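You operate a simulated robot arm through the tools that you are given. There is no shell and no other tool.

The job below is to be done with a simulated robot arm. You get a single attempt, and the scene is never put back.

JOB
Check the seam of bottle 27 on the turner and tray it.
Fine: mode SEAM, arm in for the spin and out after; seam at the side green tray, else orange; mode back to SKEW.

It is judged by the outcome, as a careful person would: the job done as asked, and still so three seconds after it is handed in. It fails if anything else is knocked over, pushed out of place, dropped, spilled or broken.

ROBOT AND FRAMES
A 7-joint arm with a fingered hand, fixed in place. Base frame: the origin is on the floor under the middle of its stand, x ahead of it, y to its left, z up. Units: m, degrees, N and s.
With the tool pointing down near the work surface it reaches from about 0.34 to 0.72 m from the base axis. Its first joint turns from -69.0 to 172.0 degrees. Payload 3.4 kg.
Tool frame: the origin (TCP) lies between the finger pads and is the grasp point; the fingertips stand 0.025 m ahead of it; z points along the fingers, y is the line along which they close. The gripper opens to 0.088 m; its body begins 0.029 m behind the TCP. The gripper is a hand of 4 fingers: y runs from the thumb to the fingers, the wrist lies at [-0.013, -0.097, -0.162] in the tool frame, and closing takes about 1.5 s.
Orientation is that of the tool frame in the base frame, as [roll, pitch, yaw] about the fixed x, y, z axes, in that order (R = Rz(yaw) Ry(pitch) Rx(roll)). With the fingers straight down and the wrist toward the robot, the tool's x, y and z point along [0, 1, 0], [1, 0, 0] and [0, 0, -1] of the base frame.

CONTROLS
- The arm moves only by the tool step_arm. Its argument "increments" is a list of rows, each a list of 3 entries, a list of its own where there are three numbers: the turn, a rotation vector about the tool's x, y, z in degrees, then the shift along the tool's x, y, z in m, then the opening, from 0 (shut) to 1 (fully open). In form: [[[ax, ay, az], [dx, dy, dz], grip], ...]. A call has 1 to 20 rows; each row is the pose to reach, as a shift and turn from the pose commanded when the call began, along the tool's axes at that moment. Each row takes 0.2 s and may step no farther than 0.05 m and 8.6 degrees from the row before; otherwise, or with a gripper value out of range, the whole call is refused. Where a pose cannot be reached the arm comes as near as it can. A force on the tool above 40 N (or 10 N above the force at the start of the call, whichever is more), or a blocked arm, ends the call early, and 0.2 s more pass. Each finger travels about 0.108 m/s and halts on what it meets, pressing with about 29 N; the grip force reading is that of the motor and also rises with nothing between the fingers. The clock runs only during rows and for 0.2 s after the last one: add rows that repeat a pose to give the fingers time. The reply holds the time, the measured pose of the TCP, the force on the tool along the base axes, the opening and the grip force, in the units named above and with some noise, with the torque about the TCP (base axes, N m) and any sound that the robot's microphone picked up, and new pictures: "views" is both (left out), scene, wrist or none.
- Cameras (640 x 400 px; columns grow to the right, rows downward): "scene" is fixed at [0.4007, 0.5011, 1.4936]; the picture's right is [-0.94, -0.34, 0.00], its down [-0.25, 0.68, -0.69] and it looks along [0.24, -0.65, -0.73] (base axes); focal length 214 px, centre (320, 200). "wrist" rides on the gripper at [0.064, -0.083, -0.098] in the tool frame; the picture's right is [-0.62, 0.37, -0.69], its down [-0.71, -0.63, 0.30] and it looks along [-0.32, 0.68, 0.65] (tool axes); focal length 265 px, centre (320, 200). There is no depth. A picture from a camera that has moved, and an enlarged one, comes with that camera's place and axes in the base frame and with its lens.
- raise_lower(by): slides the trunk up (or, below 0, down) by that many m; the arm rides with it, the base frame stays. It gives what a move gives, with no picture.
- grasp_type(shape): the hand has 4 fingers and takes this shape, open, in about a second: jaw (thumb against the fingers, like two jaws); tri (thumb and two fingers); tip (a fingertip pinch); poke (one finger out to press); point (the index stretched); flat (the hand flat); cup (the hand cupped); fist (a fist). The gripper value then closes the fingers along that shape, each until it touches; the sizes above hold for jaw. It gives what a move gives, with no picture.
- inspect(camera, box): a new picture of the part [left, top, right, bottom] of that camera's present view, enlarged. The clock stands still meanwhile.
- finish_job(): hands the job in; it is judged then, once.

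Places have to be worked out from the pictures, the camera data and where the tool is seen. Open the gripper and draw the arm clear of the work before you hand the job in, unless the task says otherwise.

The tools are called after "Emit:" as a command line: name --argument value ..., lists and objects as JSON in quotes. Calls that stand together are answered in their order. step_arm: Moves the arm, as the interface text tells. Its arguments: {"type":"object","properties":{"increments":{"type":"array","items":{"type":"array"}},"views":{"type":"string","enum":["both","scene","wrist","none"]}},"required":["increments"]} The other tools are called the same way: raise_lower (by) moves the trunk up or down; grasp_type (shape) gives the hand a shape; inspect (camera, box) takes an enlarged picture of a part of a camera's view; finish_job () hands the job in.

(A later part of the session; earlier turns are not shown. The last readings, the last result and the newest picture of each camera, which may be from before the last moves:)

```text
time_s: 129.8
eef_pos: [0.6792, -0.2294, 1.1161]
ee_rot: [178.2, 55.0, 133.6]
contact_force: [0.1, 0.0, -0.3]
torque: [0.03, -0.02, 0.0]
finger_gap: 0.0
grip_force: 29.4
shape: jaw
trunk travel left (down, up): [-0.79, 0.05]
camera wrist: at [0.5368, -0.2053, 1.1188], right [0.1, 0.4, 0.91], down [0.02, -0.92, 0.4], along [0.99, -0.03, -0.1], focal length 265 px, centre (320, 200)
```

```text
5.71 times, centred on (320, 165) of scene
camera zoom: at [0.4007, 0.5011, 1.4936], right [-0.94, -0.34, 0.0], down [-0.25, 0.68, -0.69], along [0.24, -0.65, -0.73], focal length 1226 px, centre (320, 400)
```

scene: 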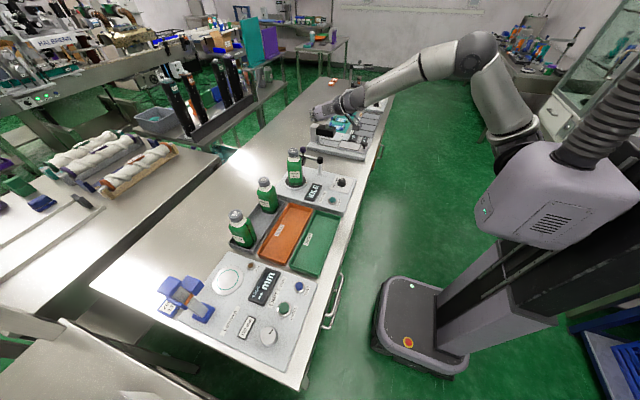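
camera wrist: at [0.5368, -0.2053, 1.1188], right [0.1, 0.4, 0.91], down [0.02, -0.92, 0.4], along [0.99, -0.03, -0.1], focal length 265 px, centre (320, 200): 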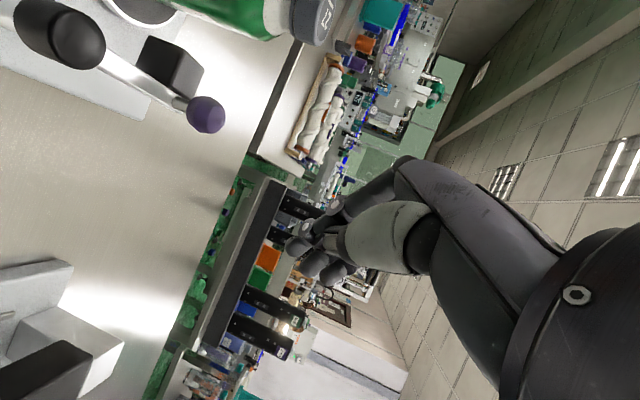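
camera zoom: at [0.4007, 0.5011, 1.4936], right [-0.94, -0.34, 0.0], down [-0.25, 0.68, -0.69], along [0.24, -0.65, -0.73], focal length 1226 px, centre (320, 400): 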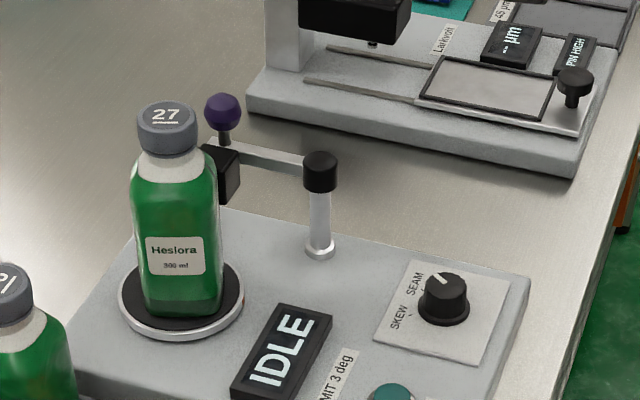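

The arm stays in position beside the bottle. Now I bring the closed hand over the START button at about (0.548, -0.046), turning it to point straight down on the way.

Emit:
step_arm --increments '[[[0, 7.8, 0], [0.0253, 0.0052, -0.0211], 0], [[0, 15.7, 0], [0.0507, 0.0104, -0.0422], 0], [[0, 23.5, 0], [0.076, 0.0156, -0.0633], 0], [[0, 31.4, 0], [0.1014, 0.0208, -0.0844], 0], [[0, 39.2, 0], [0.1267, 0.026, -0.1055], 0], [[0, 47.1, 0], [0.1521, 0.0312, -0.1266], 0], [[0, 55, 0], [0.1774, 0.0364, -0.1477], 0], [[0, 55, 0], [0.1774, 0.0364, -0.1477], 0]]'

Emit:
inspect --camera "scene" --box '[290, 140, 370, 220]'

Emit:
inspect --camera "wrist" --box '[160, 140, 400, 340]'

```text
time_s: 131.7
eef_pos: [0.5495, -0.0446, 1.0537]
ee_rot: [178.9, -0.1, 134.9]
contact_force: [-0.2, 0.6, 0.5]
torque: [0.01, 0.02, -0.04]
finger_gap: 0.0
grip_force: 29.0
shape: jaw
trunk travel left (down, up): [-0.79, 0.05]
camera wrist: at [0.443, -0.0595, 1.1521], right [0.69, -0.19, 0.7], down [0.06, -0.95, -0.32], along [0.72, 0.26, -0.64], focal length 265 px, centre (320, 200)
```

scene: 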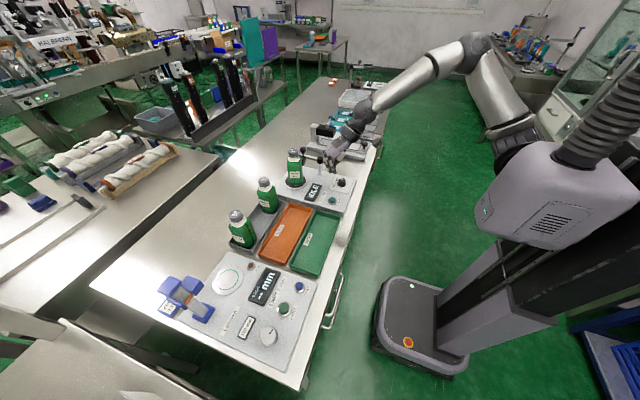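
wrist: 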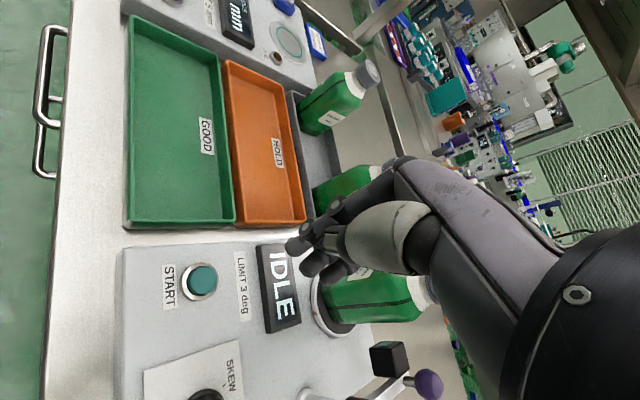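

```text
5.00 times, centred on (330, 180) of scene
camera zoom: at [0.4007, 0.5011, 1.4936], right [-0.94, -0.34, 0.0], down [-0.25, 0.68, -0.69], along [0.24, -0.65, -0.73], focal length 1072 px, centre (270, 300)
```

zoom: 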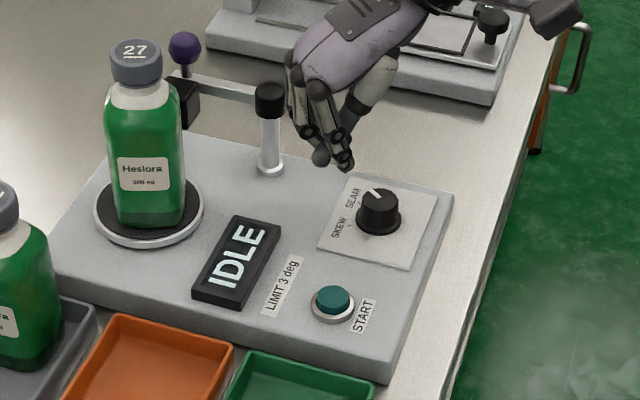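

```text
2.00 times, centred on (280, 240) of wrist
camera zoom: at [0.443, -0.0595, 1.1521], right [0.69, -0.19, 0.7], down [0.06, -0.95, -0.32], along [0.72, 0.26, -0.64], focal length 531 px, centre (400, 120)
```

zoom: 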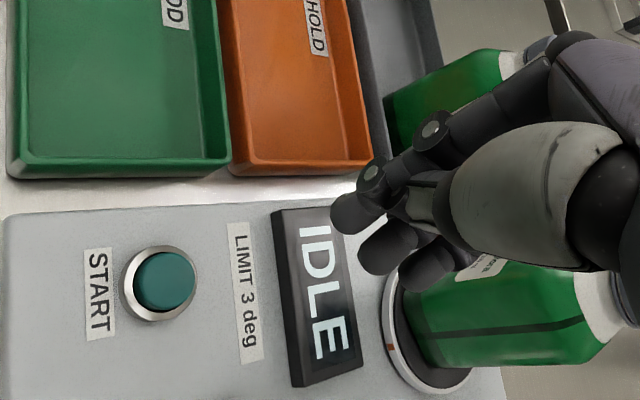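

START comes out at (0.547, -0.046), right under the closed fingertips. I lower to about 2 cm above it.

Emit:
step_arm --increments '[[[0, 0, 0], [0, -0.001, 0.03], 0], [[0, 0, 0], [0.0007, -0.0021, 0.06], 0], [[0, 0, 0], [0.0007, -0.0021, 0.085], 0], [[0, 0, 0], [0.0007, -0.0021, 0.103], 0], [[0, 0, 0], [0.0007, -0.0021, 0.103], 0]]' --views "wrist"

Emit:
inspect --camera "scene" --box '[300, 150, 360, 210]'

Emit:
inspect --camera "wrist" --box '[180, 160, 400, 330]'

```text
time_s: 132.8
eef_pos: [0.5477, -0.0452, 0.9518]
ee_rot: [178.8, 0.1, 134.9]
contact_force: [-0.8, -0.5, 0.7]
torque: [-0.01, 0.02, 0.01]
finger_gap: 0.0001
grip_force: 29.2
shape: jaw
trunk travel left (down, up): [-0.79, 0.05]
camera wrist: at [0.4414, -0.0597, 1.0495], right [0.69, -0.19, 0.7], down [0.06, -0.95, -0.32], along [0.72, 0.26, -0.64], focal length 265 px, centre (320, 200)
```

wrist: 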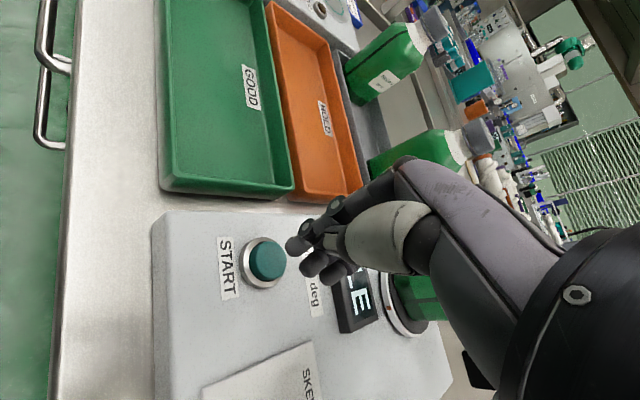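

```text
6.67 times, centred on (330, 180) of scene
camera zoom: at [0.4007, 0.5011, 1.4936], right [-0.94, -0.34, 0.0], down [-0.25, 0.68, -0.69], along [0.24, -0.65, -0.73], focal length 1430 px, centre (253, 333)
```

zoom: 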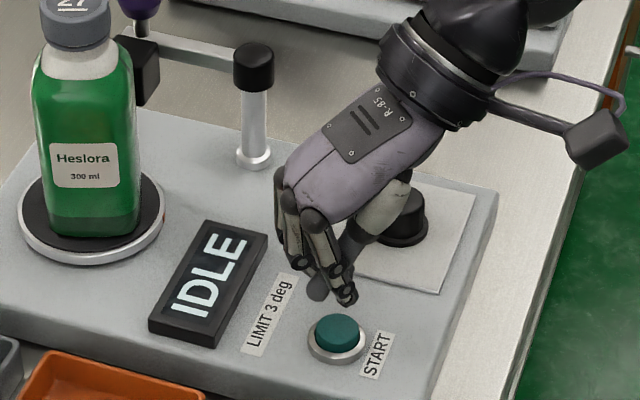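

```text
2.35 times, centred on (290, 245) of wrist
camera zoom: at [0.4414, -0.0597, 1.0495], right [0.69, -0.19, 0.7], down [0.06, -0.95, -0.32], along [0.72, 0.26, -0.64], focal length 624 px, centre (391, 94)
```

zoom: 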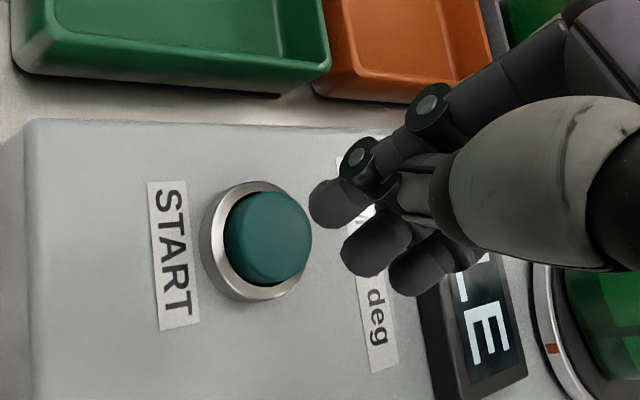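

The first fingertip is directly above the button centre. I press down slowly in small steps, watching the force and the display.

Emit:
step_arm --increments '[[[0, 0, 0], [0, 0, 0.005], 0], [[0, 0, 0], [0, 0, 0.01], 0], [[0, 0, 0], [0, 0, 0.015], 0]]' --views "none"

Emit:
step_arm --increments '[[[0, 0, 0], [0, 0, 0.003], 0], [[0, 0, 0], [0, 0, 0.006], 0]]' --views "none"

Emit:
inspect --camera "scene" --box '[280, 140, 360, 210]'

```text
time_s: 133.7
eef_pos: [0.5478, -0.045, 0.9362]
ee_rot: [178.9, -0.1, 135.0]
contact_force: [-0.9, 0.7, -0.5]
torque: [0.02, -0.03, 0.02]
finger_gap: 0.0
grip_force: 29.0
shape: jaw
trunk travel left (down, up): [-0.79, 0.05]
```

```text
time_s: 134.2
eef_pos: [0.5482, -0.0452, 0.931]
ee_rot: [178.9, 0.0, 135.1]
contact_force: [-0.1, 0.7, -0.3]
torque: [-0.04, 0.02, -0.01]
finger_gap: 0.0
grip_force: 28.7
shape: jaw
trunk travel left (down, up): [-0.79, 0.05]
```

```text
5.71 times, centred on (320, 175) of scene
camera zoom: at [0.4007, 0.5011, 1.4936], right [-0.94, -0.34, 0.0], down [-0.25, 0.68, -0.69], along [0.24, -0.65, -0.73], focal length 1226 px, centre (320, 343)
```

zoom: 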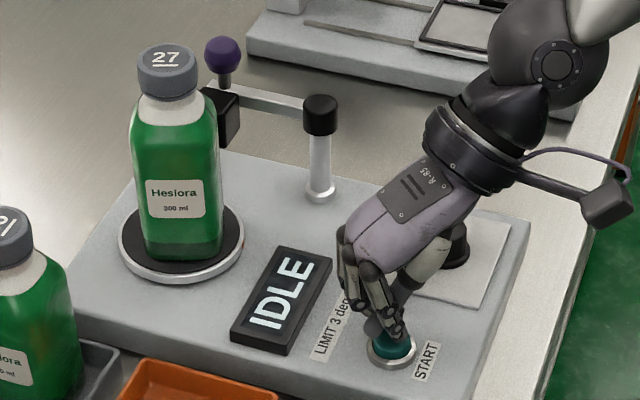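

No contact yet at z = 0.931, though the fingertips are nearly on the button. I continue down in 3 mm steps.

Emit:
step_arm --increments '[[[0, 0, 0], [0, 0, 0.003], 0], [[0, 0, 0], [0, 0, 0.005], 0]]' --views "none"

Emit:
inspect --camera "scene" --box '[280, 140, 360, 210]'

```text
time_s: 134.8
eef_pos: [0.5471, -0.0459, 0.9265]
ee_rot: [178.9, 0.0, 135.0]
contact_force: [0.3, -0.7, 1.1]
torque: [0.0, 0.0, 0.0]
finger_gap: 0.0
grip_force: 28.9
shape: jaw
trunk travel left (down, up): [-0.79, 0.05]
```

```text
5.71 times, centred on (320, 175) of scene
camera zoom: at [0.4007, 0.5011, 1.4936], right [-0.94, -0.34, 0.0], down [-0.25, 0.68, -0.69], along [0.24, -0.65, -0.73], focal length 1226 px, centre (320, 343)
```

zoom: 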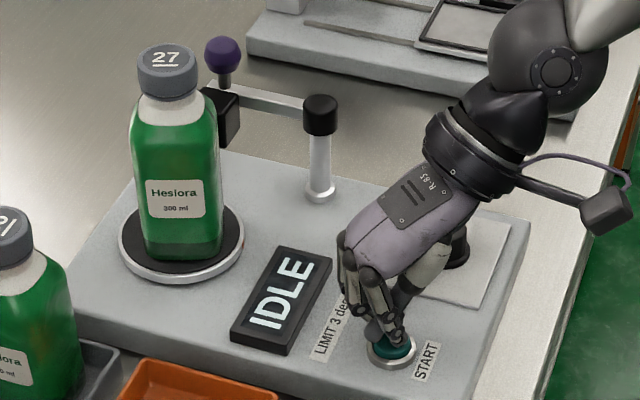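

Still only about 1 N. I press a little further.

Emit:
step_arm --increments '[[[0, 0, 0], [0, 0, 0.002], 0], [[0, 0, 0], [0, 0, 0.004], 0]]' --views "none"

Emit:
inspect --camera "scene" --box '[280, 140, 360, 210]'

```text
time_s: 135.4
eef_pos: [0.5483, -0.0449, 0.9236]
ee_rot: [178.9, 0.1, 135.0]
contact_force: [1.4, 0.6, 6.2]
torque: [0.0, -0.02, 0.02]
finger_gap: 0.0
grip_force: 29.0
shape: jaw
trunk travel left (down, up): [-0.79, 0.05]
heard: click
```

```text
5.71 times, centred on (320, 175) of scene
camera zoom: at [0.4007, 0.5011, 1.4936], right [-0.94, -0.34, 0.0], down [-0.25, 0.68, -0.69], along [0.24, -0.65, -0.73], focal length 1226 px, centre (320, 343)
```

zoom: 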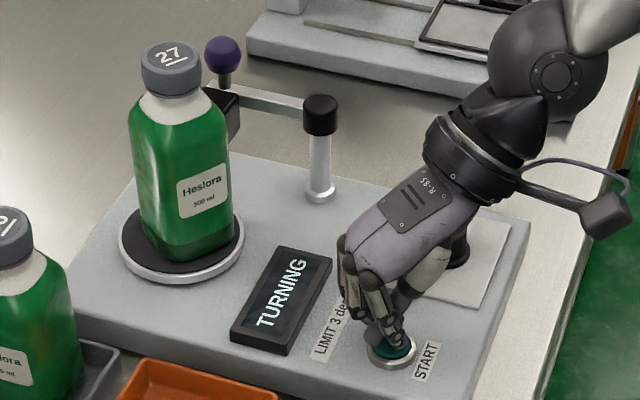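

A click, and the display reads TURNING with the bottle rotating. I lift off the button and wait, watching the display.

Emit:
step_arm --increments '[[[0, 0, 0], [0, 0, -0.015], 0], [[0, 0, 0], [0, 0, -0.04], 0], [[0, 0, 0], [0, 0, -0.07], 0], [[0, 0, 0], [0, 0, -0.07], 0], [[0, 0, 0], [0, 0, -0.07], 0]]' --views "none"

Emit:
inspect --camera "scene" --box '[280, 140, 360, 210]'

```text
time_s: 136.7
eef_pos: [0.5447, -0.0464, 0.9936]
ee_rot: [178.9, 0.0, 134.9]
contact_force: [0.5, -0.2, 0.4]
torque: [-0.01, 0.02, 0.02]
finger_gap: 0.0
grip_force: 28.8
shape: jaw
trunk travel left (down, up): [-0.79, 0.05]
```

```text
5.71 times, centred on (320, 175) of scene
camera zoom: at [0.4007, 0.5011, 1.4936], right [-0.94, -0.34, 0.0], down [-0.25, 0.68, -0.69], along [0.24, -0.65, -0.73], focal length 1226 px, centre (320, 343)
```

zoom: 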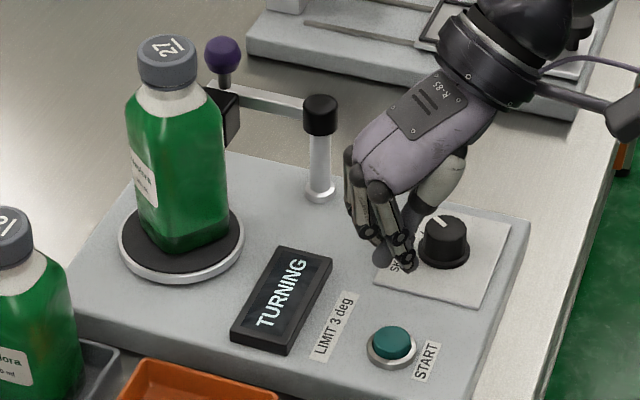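

It is still turning and the bottle stays on the disc. I keep waiting.

Emit:
step_arm --increments '[[[0, 0, 0], [0, 0, 0], 0], [[0, 0, 0], [0, 0, 0], 0], [[0, 0, 0], [0, 0, 0], 0], [[0, 0, 0], [0, 0, 0], 0], [[0, 0, 0], [0, 0, 0], 0], [[0, 0, 0], [0, 0, 0], 0], [[0, 0, 0], [0, 0, 0], 0], [[0, 0, 0], [0, 0, 0], 0]]' --views "none"

Emit:
inspect --camera "scene" --box '[280, 140, 360, 210]'

```text
time_s: 138.4
eef_pos: [0.5439, -0.0458, 0.9937]
ee_rot: [178.9, 0.0, 135.1]
contact_force: [0.4, 1.1, 0.5]
torque: [0.02, 0.01, -0.03]
finger_gap: 0.0
grip_force: 29.5
shape: jaw
trunk travel left (down, up): [-0.79, 0.05]
```

```text
5.71 times, centred on (320, 175) of scene
camera zoom: at [0.4007, 0.5011, 1.4936], right [-0.94, -0.34, 0.0], down [-0.25, 0.68, -0.69], along [0.24, -0.65, -0.73], focal length 1226 px, centre (320, 343)
```

zoom: 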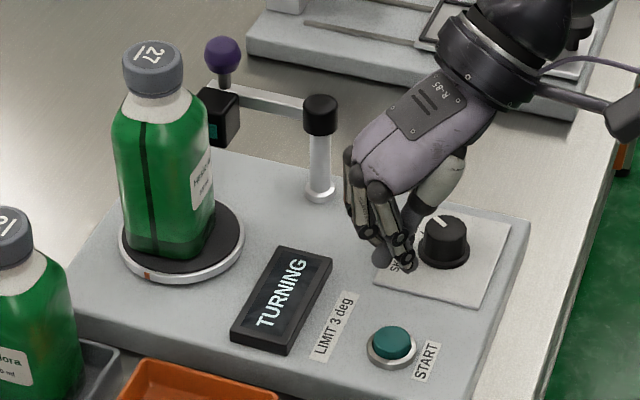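

Still TURNING, and the dark seam line is visible on the face next to the label. I wait for the result.

Emit:
step_arm --increments '[[[0, 0, 0], [0, 0, 0], 0], [[0, 0, 0], [0, 0, 0], 0], [[0, 0, 0], [0, 0, 0], 0], [[0, 0, 0], [0, 0, 0], 0], [[0, 0, 0], [0, 0, 0], 0], [[0, 0, 0], [0, 0, 0], 0], [[0, 0, 0], [0, 0, 0], 0], [[0, 0, 0], [0, 0, 0], 0], [[0, 0, 0], [0, 0, 0], 0], [[0, 0, 0], [0, 0, 0], 0]]' --views "none"

Emit:
inspect --camera "scene" --box '[280, 140, 360, 210]'

```text
time_s: 140.7
eef_pos: [0.5449, -0.0448, 0.9929]
ee_rot: [178.9, 0.1, 135.0]
contact_force: [0.3, -0.5, -0.1]
torque: [0.0, 0.0, 0.01]
finger_gap: 0.0
grip_force: 29.0
shape: jaw
trunk travel left (down, up): [-0.79, 0.05]
```

```text
5.71 times, centred on (320, 175) of scene
camera zoom: at [0.4007, 0.5011, 1.4936], right [-0.94, -0.34, 0.0], down [-0.25, 0.68, -0.69], along [0.24, -0.65, -0.73], focal length 1226 px, centre (320, 343)
```

zoom: 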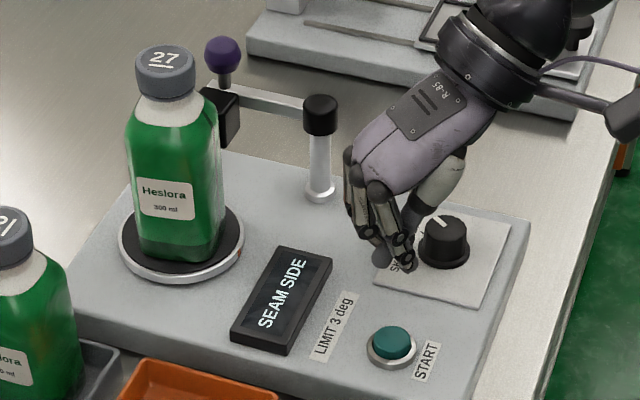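

The display reads SEAM SIDE, so bottle 27 goes into the green tray. I confirm with a closer look and re-measure the bottle and swing-arm positions.

Emit:
inspect --camera "scene" --box '[300, 175, 340, 205]'

Emit:
inspect --camera "scene" --box '[280, 140, 330, 200]'

Emit:
inspect --camera "wrist" --box '[0, 0, 640, 400]'

```text
13.33 times, centred on (320, 190) of scene
camera zoom: at [0.4007, 0.5011, 1.4936], right [-0.94, -0.34, 0.0], down [-0.25, 0.68, -0.69], along [0.24, -0.65, -0.73], focal length 2860 px, centre (320, 333)
```

zoom: 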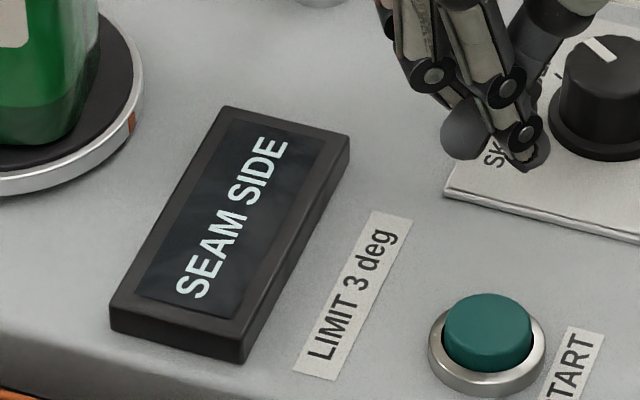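

```text
6.67 times, centred on (305, 170) of scene
camera zoom: at [0.4007, 0.5011, 1.4936], right [-0.94, -0.34, 0.0], down [-0.25, 0.68, -0.69], along [0.24, -0.65, -0.73], focal length 1430 px, centre (420, 400)
```

zoom: 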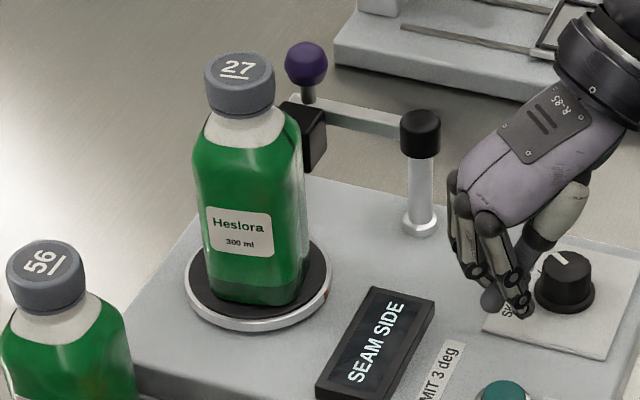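

```text
1.00 times, centred on (320, 200) of wrist (not enlarged: the box is as wide or as high as the picture)
camera zoom: at [0.4388, -0.0607, 1.0909], right [0.69, -0.19, 0.7], down [0.06, -0.95, -0.32], along [0.72, 0.26, -0.64], focal length 265 px, centre (320, 200)
```

zoom: 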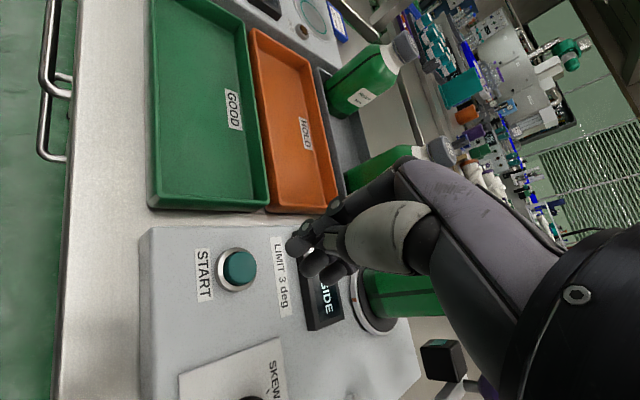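

SEAM SIDE is confirmed, so the result is green. Next the swing arm goes out again. I'll hook the knob from its bottle side with partly open fingers and draw it back along its arc, so I raise the hand and turn it to about 155° yaw first.

Emit:
step_arm --increments '[[[0, 0, -5], [-0.0124, -0.0071, -0.0268], 0.2], [[0, 0, -10], [-0.0248, -0.0142, -0.0535], 0.4], [[0, 0, -15], [-0.0371, -0.0212, -0.0803], 0.5], [[0, 0, -20], [-0.0495, -0.0283, -0.107], 0.5], [[0, 0, -20], [-0.0495, -0.0283, -0.107], 0.5]]' --views "none"

```text
time_s: 141.8
eef_pos: [0.5601, -0.0991, 1.1017]
ee_rot: [179.0, 0.3, 155.1]
contact_force: [-0.8, 0.4, 0.1]
torque: [0.0, 0.02, 0.01]
finger_gap: 0.0175
grip_force: 0.1
shape: jaw
trunk travel left (down, up): [-0.79, 0.05]
```

Now I tilt the hand forward 70° while moving to the near side of the swing arm, at z ≈ 1.12, above everything there.

Emit:
step_arm --increments '[[[0, -7.78, 0], [-0.0117, -0.0068, -0.0022], 0.5], [[0, -15.56, 0], [-0.0235, -0.0135, -0.0044], 0.5], [[0, -23.33, 0], [-0.0352, -0.0203, -0.0067], 0.5], [[0, -31.11, 0], [-0.0469, -0.0271, -0.0089], 0.5], [[0, -38.89, 0], [-0.0587, -0.0338, -0.0111], 0.5], [[0, -46.67, 0], [-0.0704, -0.0406, -0.0133], 0.5], [[0, -54.44, 0], [-0.0821, -0.0474, -0.0156], 0.5], [[0, -62.22, 0], [-0.0939, -0.0541, -0.0178], 0.5], [[0, -70, 0], [-0.1056, -0.0609, -0.02], 0.5], [[0, -70, 0], [-0.1056, -0.0609, -0.02], 0.5]]'

Emit:
inspect --camera "scene" --box '[280, 110, 380, 200]'

```text
time_s: 144.1
eef_pos: [0.6298, -0.2037, 1.1192]
ee_rot: [176.9, 70.5, 152.1]
contact_force: [0.1, -0.2, -0.2]
torque: [0.01, -0.03, 0.02]
finger_gap: 0.0435
grip_force: 0.0
shape: jaw
trunk travel left (down, up): [-0.79, 0.05]
camera wrist: at [0.4907, -0.2291, 1.0914], right [-0.25, 0.51, 0.82], down [0.21, -0.8, 0.56], along [0.94, 0.31, 0.1], focal length 265 px, centre (320, 200)
```

scene: 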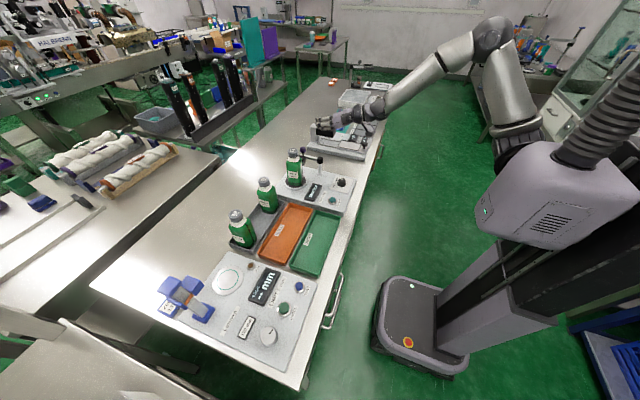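
wrist: 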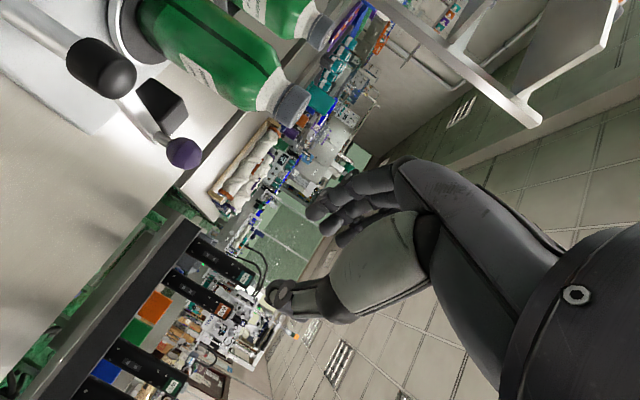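

```text
4.44 times, centred on (330, 155) of scene
camera zoom: at [0.4007, 0.5011, 1.4936], right [-0.94, -0.34, 0.0], down [-0.25, 0.68, -0.69], along [0.24, -0.65, -0.73], focal length 953 px, centre (276, 400)
```

zoom: 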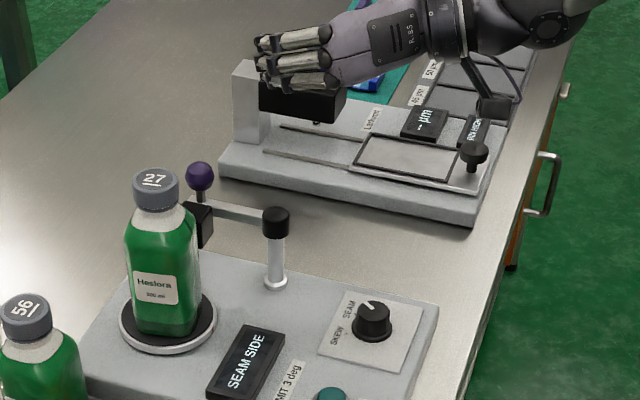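

From here the knob comes out at (0.7255, -0.188). I move above it at z ≈ 1.09, which is still higher than the bottle cap.

Emit:
step_arm --increments '[[[0, 0, 0], [0.0012, 0.0137, 0.0191], 0.5], [[0, 0, 0], [0.0025, 0.0274, 0.0381], 0.5], [[0, 0, 0], [0.0037, 0.041, 0.0572], 0.5], [[0, 0, 0], [0.0049, 0.0547, 0.0762], 0.5], [[0, 0, 0], [0.0049, 0.0547, 0.0762], 0.5]]' --views "wrist"

Emit:
inspect --camera "scene" --box '[285, 130, 355, 190]'

Emit:
inspect --camera "wrist" --box '[120, 60, 400, 320]'

```text
time_s: 145.2
eef_pos: [0.7161, -0.1827, 1.0885]
ee_rot: [177.2, 70.4, 152.3]
contact_force: [0.5, -0.7, 0.0]
torque: [-0.01, -0.01, 0.02]
finger_gap: 0.0435
grip_force: 0.0
shape: jaw
trunk travel left (down, up): [-0.79, 0.05]
camera wrist: at [0.5773, -0.2096, 1.0605], right [-0.25, 0.51, 0.82], down [0.21, -0.8, 0.56], along [0.94, 0.31, 0.1], focal length 265 px, centre (320, 200)
```

wrist: 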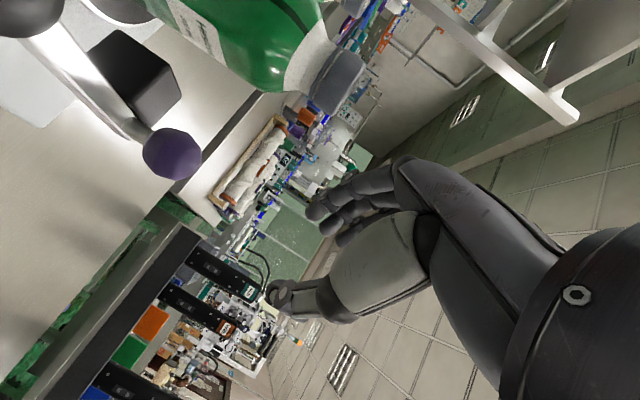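

```text
6.67 times, centred on (320, 160) of scene
camera zoom: at [0.4007, 0.5011, 1.4936], right [-0.94, -0.34, 0.0], down [-0.25, 0.68, -0.69], along [0.24, -0.65, -0.73], focal length 1430 px, centre (320, 467)
```

zoom: 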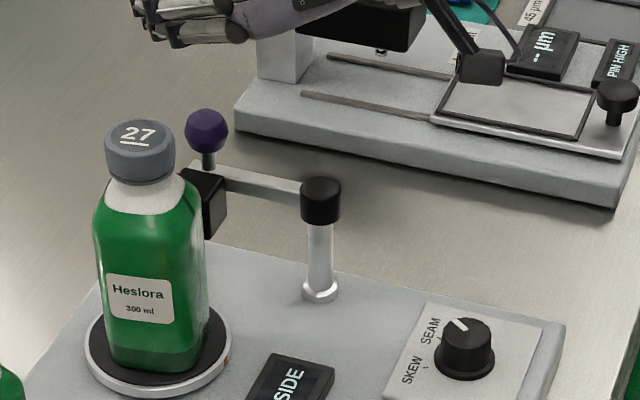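

```text
1.54 times, centred on (260, 190) of wrist
camera zoom: at [0.5773, -0.2096, 1.0605], right [-0.25, 0.51, 0.82], down [0.21, -0.8, 0.56], along [0.94, 0.31, 0.1], focal length 408 px, centre (412, 215)
```

zoom: 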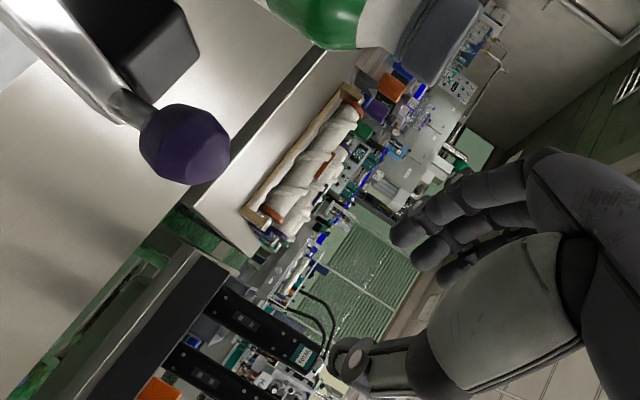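

The knob is exactly where I predicted, centred between thumb and fingers. I lower about 6.5 cm, so the lowest finger comes down between the knob and the bottle, just above the sensor box.

Emit:
step_arm --increments '[[[0, 0, 0], [0.0152, -0.0003, 0.0054], 0.5], [[0, 0, 0], [0.0304, -0.0006, 0.0108], 0.5], [[0, 0, 0], [0.0456, -0.0009, 0.0161], 0.5], [[0, 0, 0], [0.0608, -0.0012, 0.0215], 0.5], [[0, 0, 0], [0.0608, -0.0012, 0.0215], 0.5]]' --views "wrist"

Emit:
inspect --camera "scene" --box '[285, 130, 355, 190]'

Emit:
inspect --camera "wrist" --box '[160, 60, 400, 320]'

```text
time_s: 146.4
eef_pos: [0.7181, -0.1812, 1.0232]
ee_rot: [177.2, 70.4, 152.4]
contact_force: [-0.4, -0.1, -0.9]
torque: [0.04, 0.02, -0.03]
finger_gap: 0.0436
grip_force: 0.1
shape: jaw
trunk travel left (down, up): [-0.79, 0.05]
camera wrist: at [0.5775, -0.2083, 0.9956], right [-0.25, 0.51, 0.82], down [0.21, -0.8, 0.56], along [0.94, 0.31, 0.1], focal length 265 px, centre (320, 200)
```

wrist: 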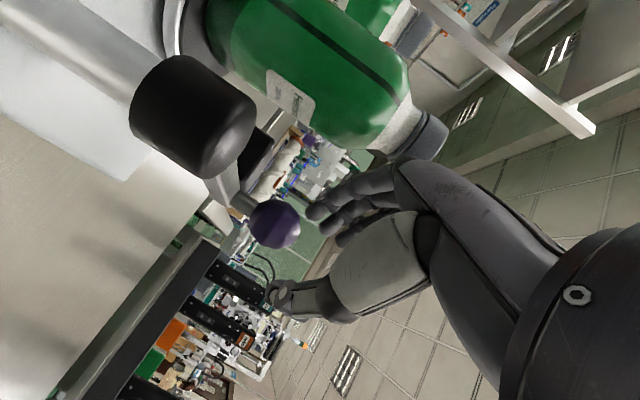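

```text
6.67 times, centred on (320, 160) of scene
camera zoom: at [0.4007, 0.5011, 1.4936], right [-0.94, -0.34, 0.0], down [-0.25, 0.68, -0.69], along [0.24, -0.65, -0.73], focal length 1430 px, centre (320, 467)
```

zoom: 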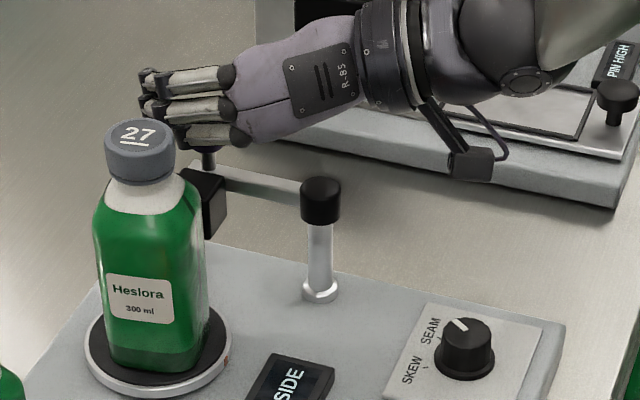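

```text
1.54 times, centred on (280, 190) of wrist
camera zoom: at [0.5775, -0.2083, 0.9956], right [-0.25, 0.51, 0.82], down [0.21, -0.8, 0.56], along [0.94, 0.31, 0.1], focal length 408 px, centre (382, 215)
```

zoom: 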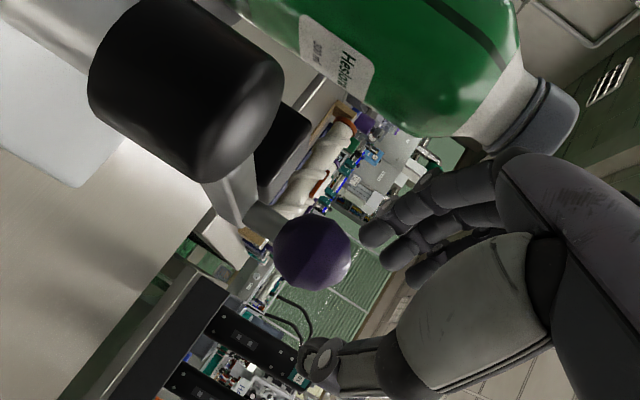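

The knob is between the thumb and fingers with no contact on anything else. I draw the hand back along the arc so the fingers pull the knob out, away from the bottle, first to about -30°.

Emit:
step_arm --increments '[[[0, 0, 0], [0, -0.005, 0], 0.5], [[0, 0, 0], [-0.0008, -0.01, 0.0012], 0.5], [[0, 0, 0], [-0.0014, -0.0162, 0.0028], 0.5], [[0, 0, 0], [-0.002, -0.0224, 0.0044], 0.5], [[0, 0, 0], [-0.0027, -0.0286, 0.006], 0.5], [[0, 0, 0], [-0.0029, -0.0349, 0.0062], 0.5], [[0, 0, 0], [-0.0031, -0.0412, 0.0064], 0.5], [[0, 0, 0], [-0.0032, -0.0474, 0.0066], 0.5], [[0, 0, 0], [-0.0032, -0.0474, 0.0066], 0.5]]' --views "wrist"

Emit:
inspect --camera "scene" --box '[285, 130, 355, 190]'

Emit:
inspect --camera "wrist" --box '[160, 60, 400, 320]'

```text
time_s: 148.4
eef_pos: [0.7036, -0.2274, 1.0248]
ee_rot: [177.0, 70.3, 152.1]
contact_force: [0.0, 0.8, -0.1]
torque: [0.03, 0.02, 0.01]
finger_gap: 0.0435
grip_force: 0.1
shape: jaw
trunk travel left (down, up): [-0.79, 0.05]
camera wrist: at [0.5646, -0.2541, 0.9966], right [-0.25, 0.51, 0.82], down [0.21, -0.8, 0.56], along [0.94, 0.31, 0.1], focal length 265 px, centre (320, 200)
```

wrist: 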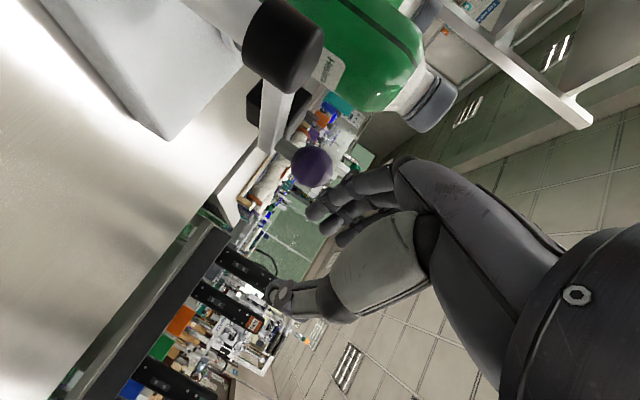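

```text
6.67 times, centred on (320, 160) of scene
camera zoom: at [0.4007, 0.5011, 1.4936], right [-0.94, -0.34, 0.0], down [-0.25, 0.68, -0.69], along [0.24, -0.65, -0.73], focal length 1430 px, centre (320, 467)
```

zoom: 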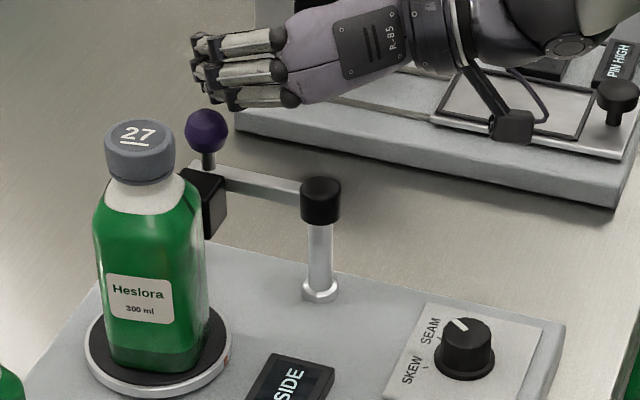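

```text
1.54 times, centred on (280, 190) of wrist
camera zoom: at [0.5646, -0.2541, 0.9966], right [-0.25, 0.51, 0.82], down [0.21, -0.8, 0.56], along [0.94, 0.31, 0.1], focal length 408 px, centre (382, 215)
```

zoom: 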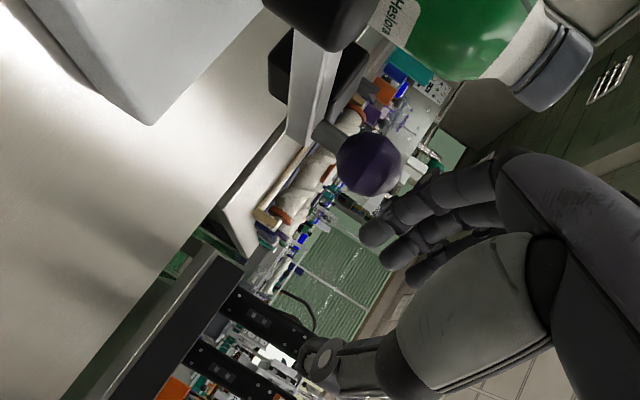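

The finger passed just over the top of the knob, so the arm didn't move. The hand needs to be about 2 cm lower. I retrace above the knob and come down to TCP z ≈ 1.004, watching for any touch on the bottle.

Emit:
step_arm --increments '[[[0, 0, 0], [-0.0113, 0.0002, -0.004], 0.5], [[0, 0, 0], [-0.0105, 0.0121, -0.0057], 0.5], [[0, 0, 0], [-0.0097, 0.0239, -0.0073], 0.5], [[0, 0, 0], [-0.0089, 0.0358, -0.009], 0.5], [[0, 0, 0], [-0.0081, 0.0476, -0.0106], 0.5], [[0, 0, 0], [-0.0006, 0.0475, -0.008], 0.5], [[0, 0, 0], [0.007, 0.0473, -0.0053], 0.5], [[0, 0, 0], [0.007, 0.0473, -0.0053], 0.5]]' --views "none"

Emit:
step_arm --increments '[[[0, 0, 0], [0.0047, -0.0001, 0.0017], 0.5], [[0, 0, 0], [0.0094, -0.0002, 0.0033], 0.5], [[0, 0, 0], [0.0141, -0.0003, 0.005], 0.5]]' --views "wrist"

Emit:
inspect --camera "scene" --box '[285, 130, 355, 190]'

Emit:
inspect --camera "wrist" --box '[160, 60, 400, 320]'

```text
time_s: 150.2
eef_pos: [0.7188, -0.1808, 1.0203]
ee_rot: [177.2, 70.3, 152.4]
contact_force: [0.2, 0.4, -0.1]
torque: [-0.02, 0.02, -0.01]
finger_gap: 0.0437
grip_force: 0.1
shape: jaw
trunk travel left (down, up): [-0.79, 0.05]
```

```text
time_s: 151.1
eef_pos: [0.7167, -0.1815, 1.0051]
ee_rot: [177.1, 70.3, 152.2]
contact_force: [-0.4, 0.3, 0.4]
torque: [-0.04, 0.0, 0.04]
finger_gap: 0.0436
grip_force: 0.0
shape: jaw
trunk travel left (down, up): [-0.79, 0.05]
camera wrist: at [0.5774, -0.2083, 0.977], right [-0.25, 0.51, 0.82], down [0.21, -0.8, 0.56], along [0.94, 0.31, 0.1], focal length 265 px, centre (320, 200)
```

wrist: 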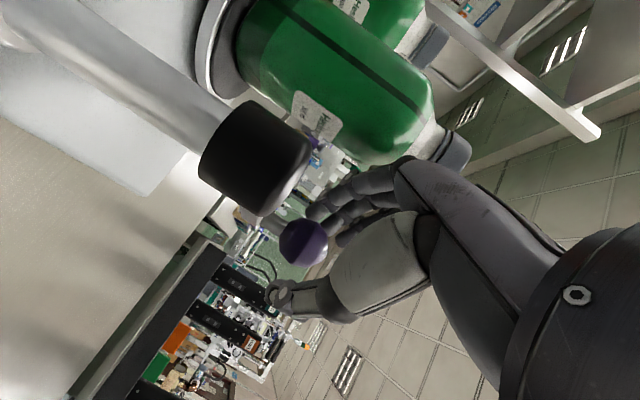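

```text
6.67 times, centred on (320, 160) of scene
camera zoom: at [0.4007, 0.5011, 1.4936], right [-0.94, -0.34, 0.0], down [-0.25, 0.68, -0.69], along [0.24, -0.65, -0.73], focal length 1430 px, centre (320, 467)
```

zoom: 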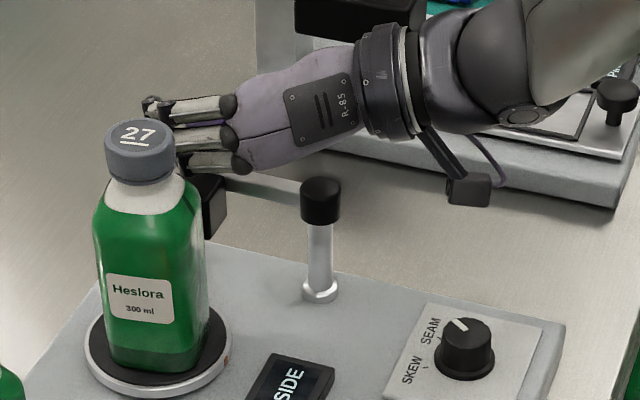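

```text
1.54 times, centred on (280, 190) of wrist
camera zoom: at [0.5774, -0.2083, 0.977], right [-0.25, 0.51, 0.82], down [0.21, -0.8, 0.56], along [0.94, 0.31, 0.1], focal length 408 px, centre (382, 215)
```

zoom: 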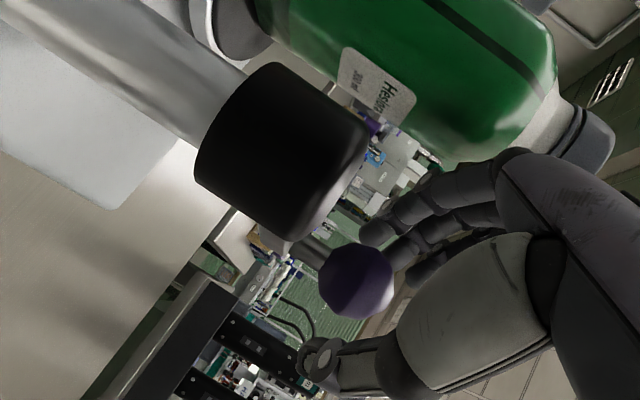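

Now the knob sits properly between thumb and fingers at their own height, with no contact on the bottle. I pull it along the arc again to about -30°.

Emit:
step_arm --increments '[[[0, 0, 0], [0, -0.005, 0], 0.5], [[0, 0, 0], [-0.0008, -0.01, 0.0012], 0.5], [[0, 0, 0], [-0.0014, -0.0162, 0.0028], 0.5], [[0, 0, 0], [-0.002, -0.0224, 0.0044], 0.5], [[0, 0, 0], [-0.0027, -0.0286, 0.006], 0.5], [[0, 0, 0], [-0.0029, -0.0349, 0.0062], 0.5], [[0, 0, 0], [-0.0031, -0.0412, 0.0064], 0.5], [[0, 0, 0], [-0.0032, -0.0474, 0.0066], 0.5], [[0, 0, 0], [-0.0032, -0.0474, 0.0066], 0.5]]' --views "wrist"

Emit:
inspect --camera "scene" --box '[285, 130, 355, 190]'

Emit:
inspect --camera "wrist" --box '[160, 60, 400, 320]'

```text
time_s: 153.1
eef_pos: [0.7038, -0.2268, 1.0061]
ee_rot: [177.3, 70.4, 152.4]
contact_force: [1.0, 0.4, -0.2]
torque: [-0.02, 0.03, 0.02]
finger_gap: 0.0442
grip_force: 0.1
shape: jaw
trunk travel left (down, up): [-0.79, 0.05]
camera wrist: at [0.565, -0.2546, 0.9777], right [-0.25, 0.51, 0.82], down [0.21, -0.8, 0.56], along [0.94, 0.31, 0.1], focal length 265 px, centre (320, 200)
```

wrist: 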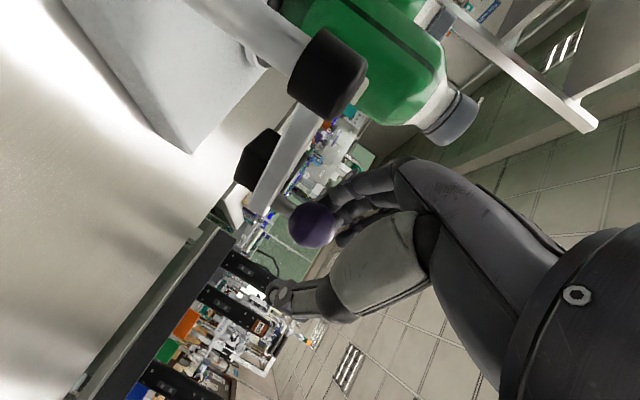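

```text
6.67 times, centred on (320, 160) of scene
camera zoom: at [0.4007, 0.5011, 1.4936], right [-0.94, -0.34, 0.0], down [-0.25, 0.68, -0.69], along [0.24, -0.65, -0.73], focal length 1430 px, centre (320, 467)
```

zoom: 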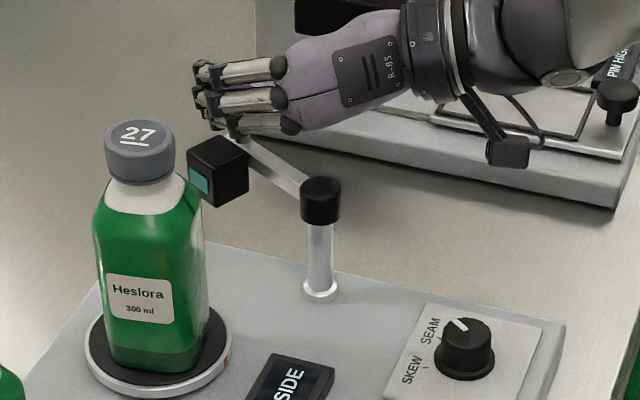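

```text
1.54 times, centred on (280, 190) of wrist
camera zoom: at [0.565, -0.2546, 0.9777], right [-0.25, 0.51, 0.82], down [0.21, -0.8, 0.56], along [0.94, 0.31, 0.1], focal length 408 px, centre (382, 215)
```

zoom: 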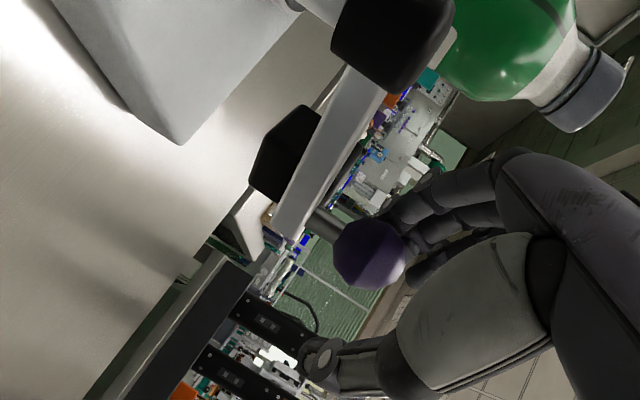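

The arm is swinging out nicely, with less than 1 N of force. I carry on along the arc to its original outward angle of about -77°.

Emit:
step_arm --increments '[[[0, 0, 0], [0.0003, -0.006, -0.0013], 0.5], [[0, 0, 0], [0.0007, -0.0121, -0.0026], 0.5], [[0, 0, 0], [0.001, -0.0181, -0.0039], 0.5], [[0, 0, 0], [0.0019, -0.0236, -0.0067], 0.5], [[0, 0, 0], [0.0027, -0.0292, -0.0094], 0.5], [[0, 0, 0], [0.0036, -0.0347, -0.0122], 0.5], [[0, 0, 0], [0.0048, -0.0395, -0.016], 0.5], [[0, 0, 0], [0.0061, -0.0442, -0.0197], 0.5], [[0, 0, 0], [0.0072, -0.0471, -0.0228], 0.5], [[0, 0, 0], [0.0072, -0.0471, -0.0228], 0.5]]' --views "wrist"

Emit:
inspect --camera "scene" --box '[285, 130, 355, 190]'

Emit:
inspect --camera "wrist" --box '[160, 60, 400, 320]'

```text
time_s: 155.2
eef_pos: [0.6617, -0.2605, 1.0056]
ee_rot: [177.1, 70.4, 152.3]
contact_force: [0.3, 0.6, -0.5]
torque: [0.0, 0.01, -0.01]
finger_gap: 0.0437
grip_force: 0.1
shape: jaw
trunk travel left (down, up): [-0.79, 0.05]
camera wrist: at [0.523, -0.2871, 0.9773], right [-0.25, 0.51, 0.82], down [0.21, -0.8, 0.56], along [0.94, 0.31, 0.1], focal length 265 px, centre (320, 200)
```

wrist: 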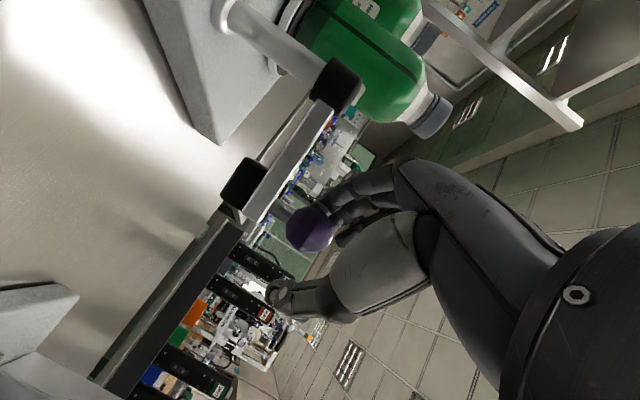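

```text
6.67 times, centred on (320, 160) of scene
camera zoom: at [0.4007, 0.5011, 1.4936], right [-0.94, -0.34, 0.0], down [-0.25, 0.68, -0.69], along [0.24, -0.65, -0.73], focal length 1430 px, centre (320, 467)
```

zoom: 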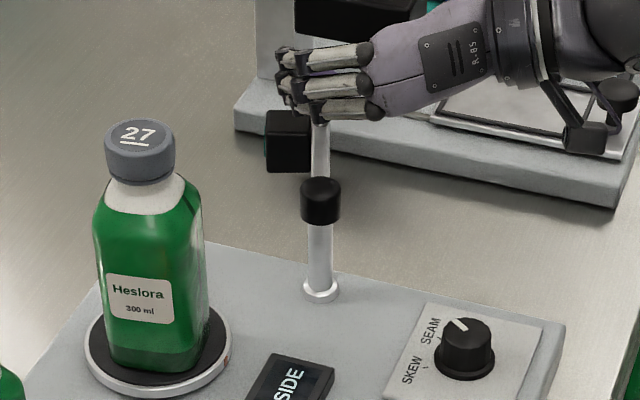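

```text
1.54 times, centred on (280, 190) of wrist
camera zoom: at [0.523, -0.2871, 0.9773], right [-0.25, 0.51, 0.82], down [0.21, -0.8, 0.56], along [0.94, 0.31, 0.1], focal length 408 px, centre (382, 215)
```

zoom: 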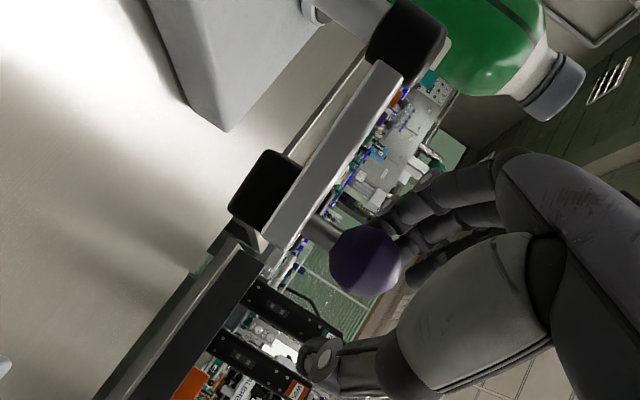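

The arm is nearly back at its original outward angle, now about -70°. I draw it the last few degrees.

Emit:
step_arm --increments '[[[0, 0, 0], [0.001, -0.0029, -0.0031], 0.5], [[0, 0, 0], [0.0026, -0.0065, -0.008], 0.5], [[0, 0, 0], [0.0036, -0.008, -0.0115], 0.5], [[0, 0, 0], [0.0036, -0.008, -0.0115], 0.5]]' --views "none"

Emit:
inspect --camera "scene" --box '[295, 125, 365, 185]'

```text
time_s: 156.2
eef_pos: [0.6481, -0.2616, 1.0045]
ee_rot: [177.2, 70.3, 152.5]
contact_force: [2.2, 1.5, -0.5]
torque: [-0.01, -0.01, 0.02]
finger_gap: 0.0455
grip_force: 0.1
shape: jaw
trunk travel left (down, up): [-0.79, 0.05]
```

```text
6.67 times, centred on (330, 155) of scene
camera zoom: at [0.4007, 0.5011, 1.4936], right [-0.94, -0.34, 0.0], down [-0.25, 0.68, -0.69], along [0.24, -0.65, -0.73], focal length 1430 px, centre (253, 500)
```

zoom: 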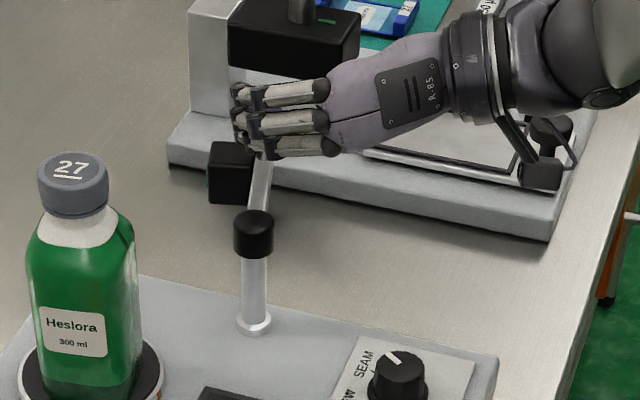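

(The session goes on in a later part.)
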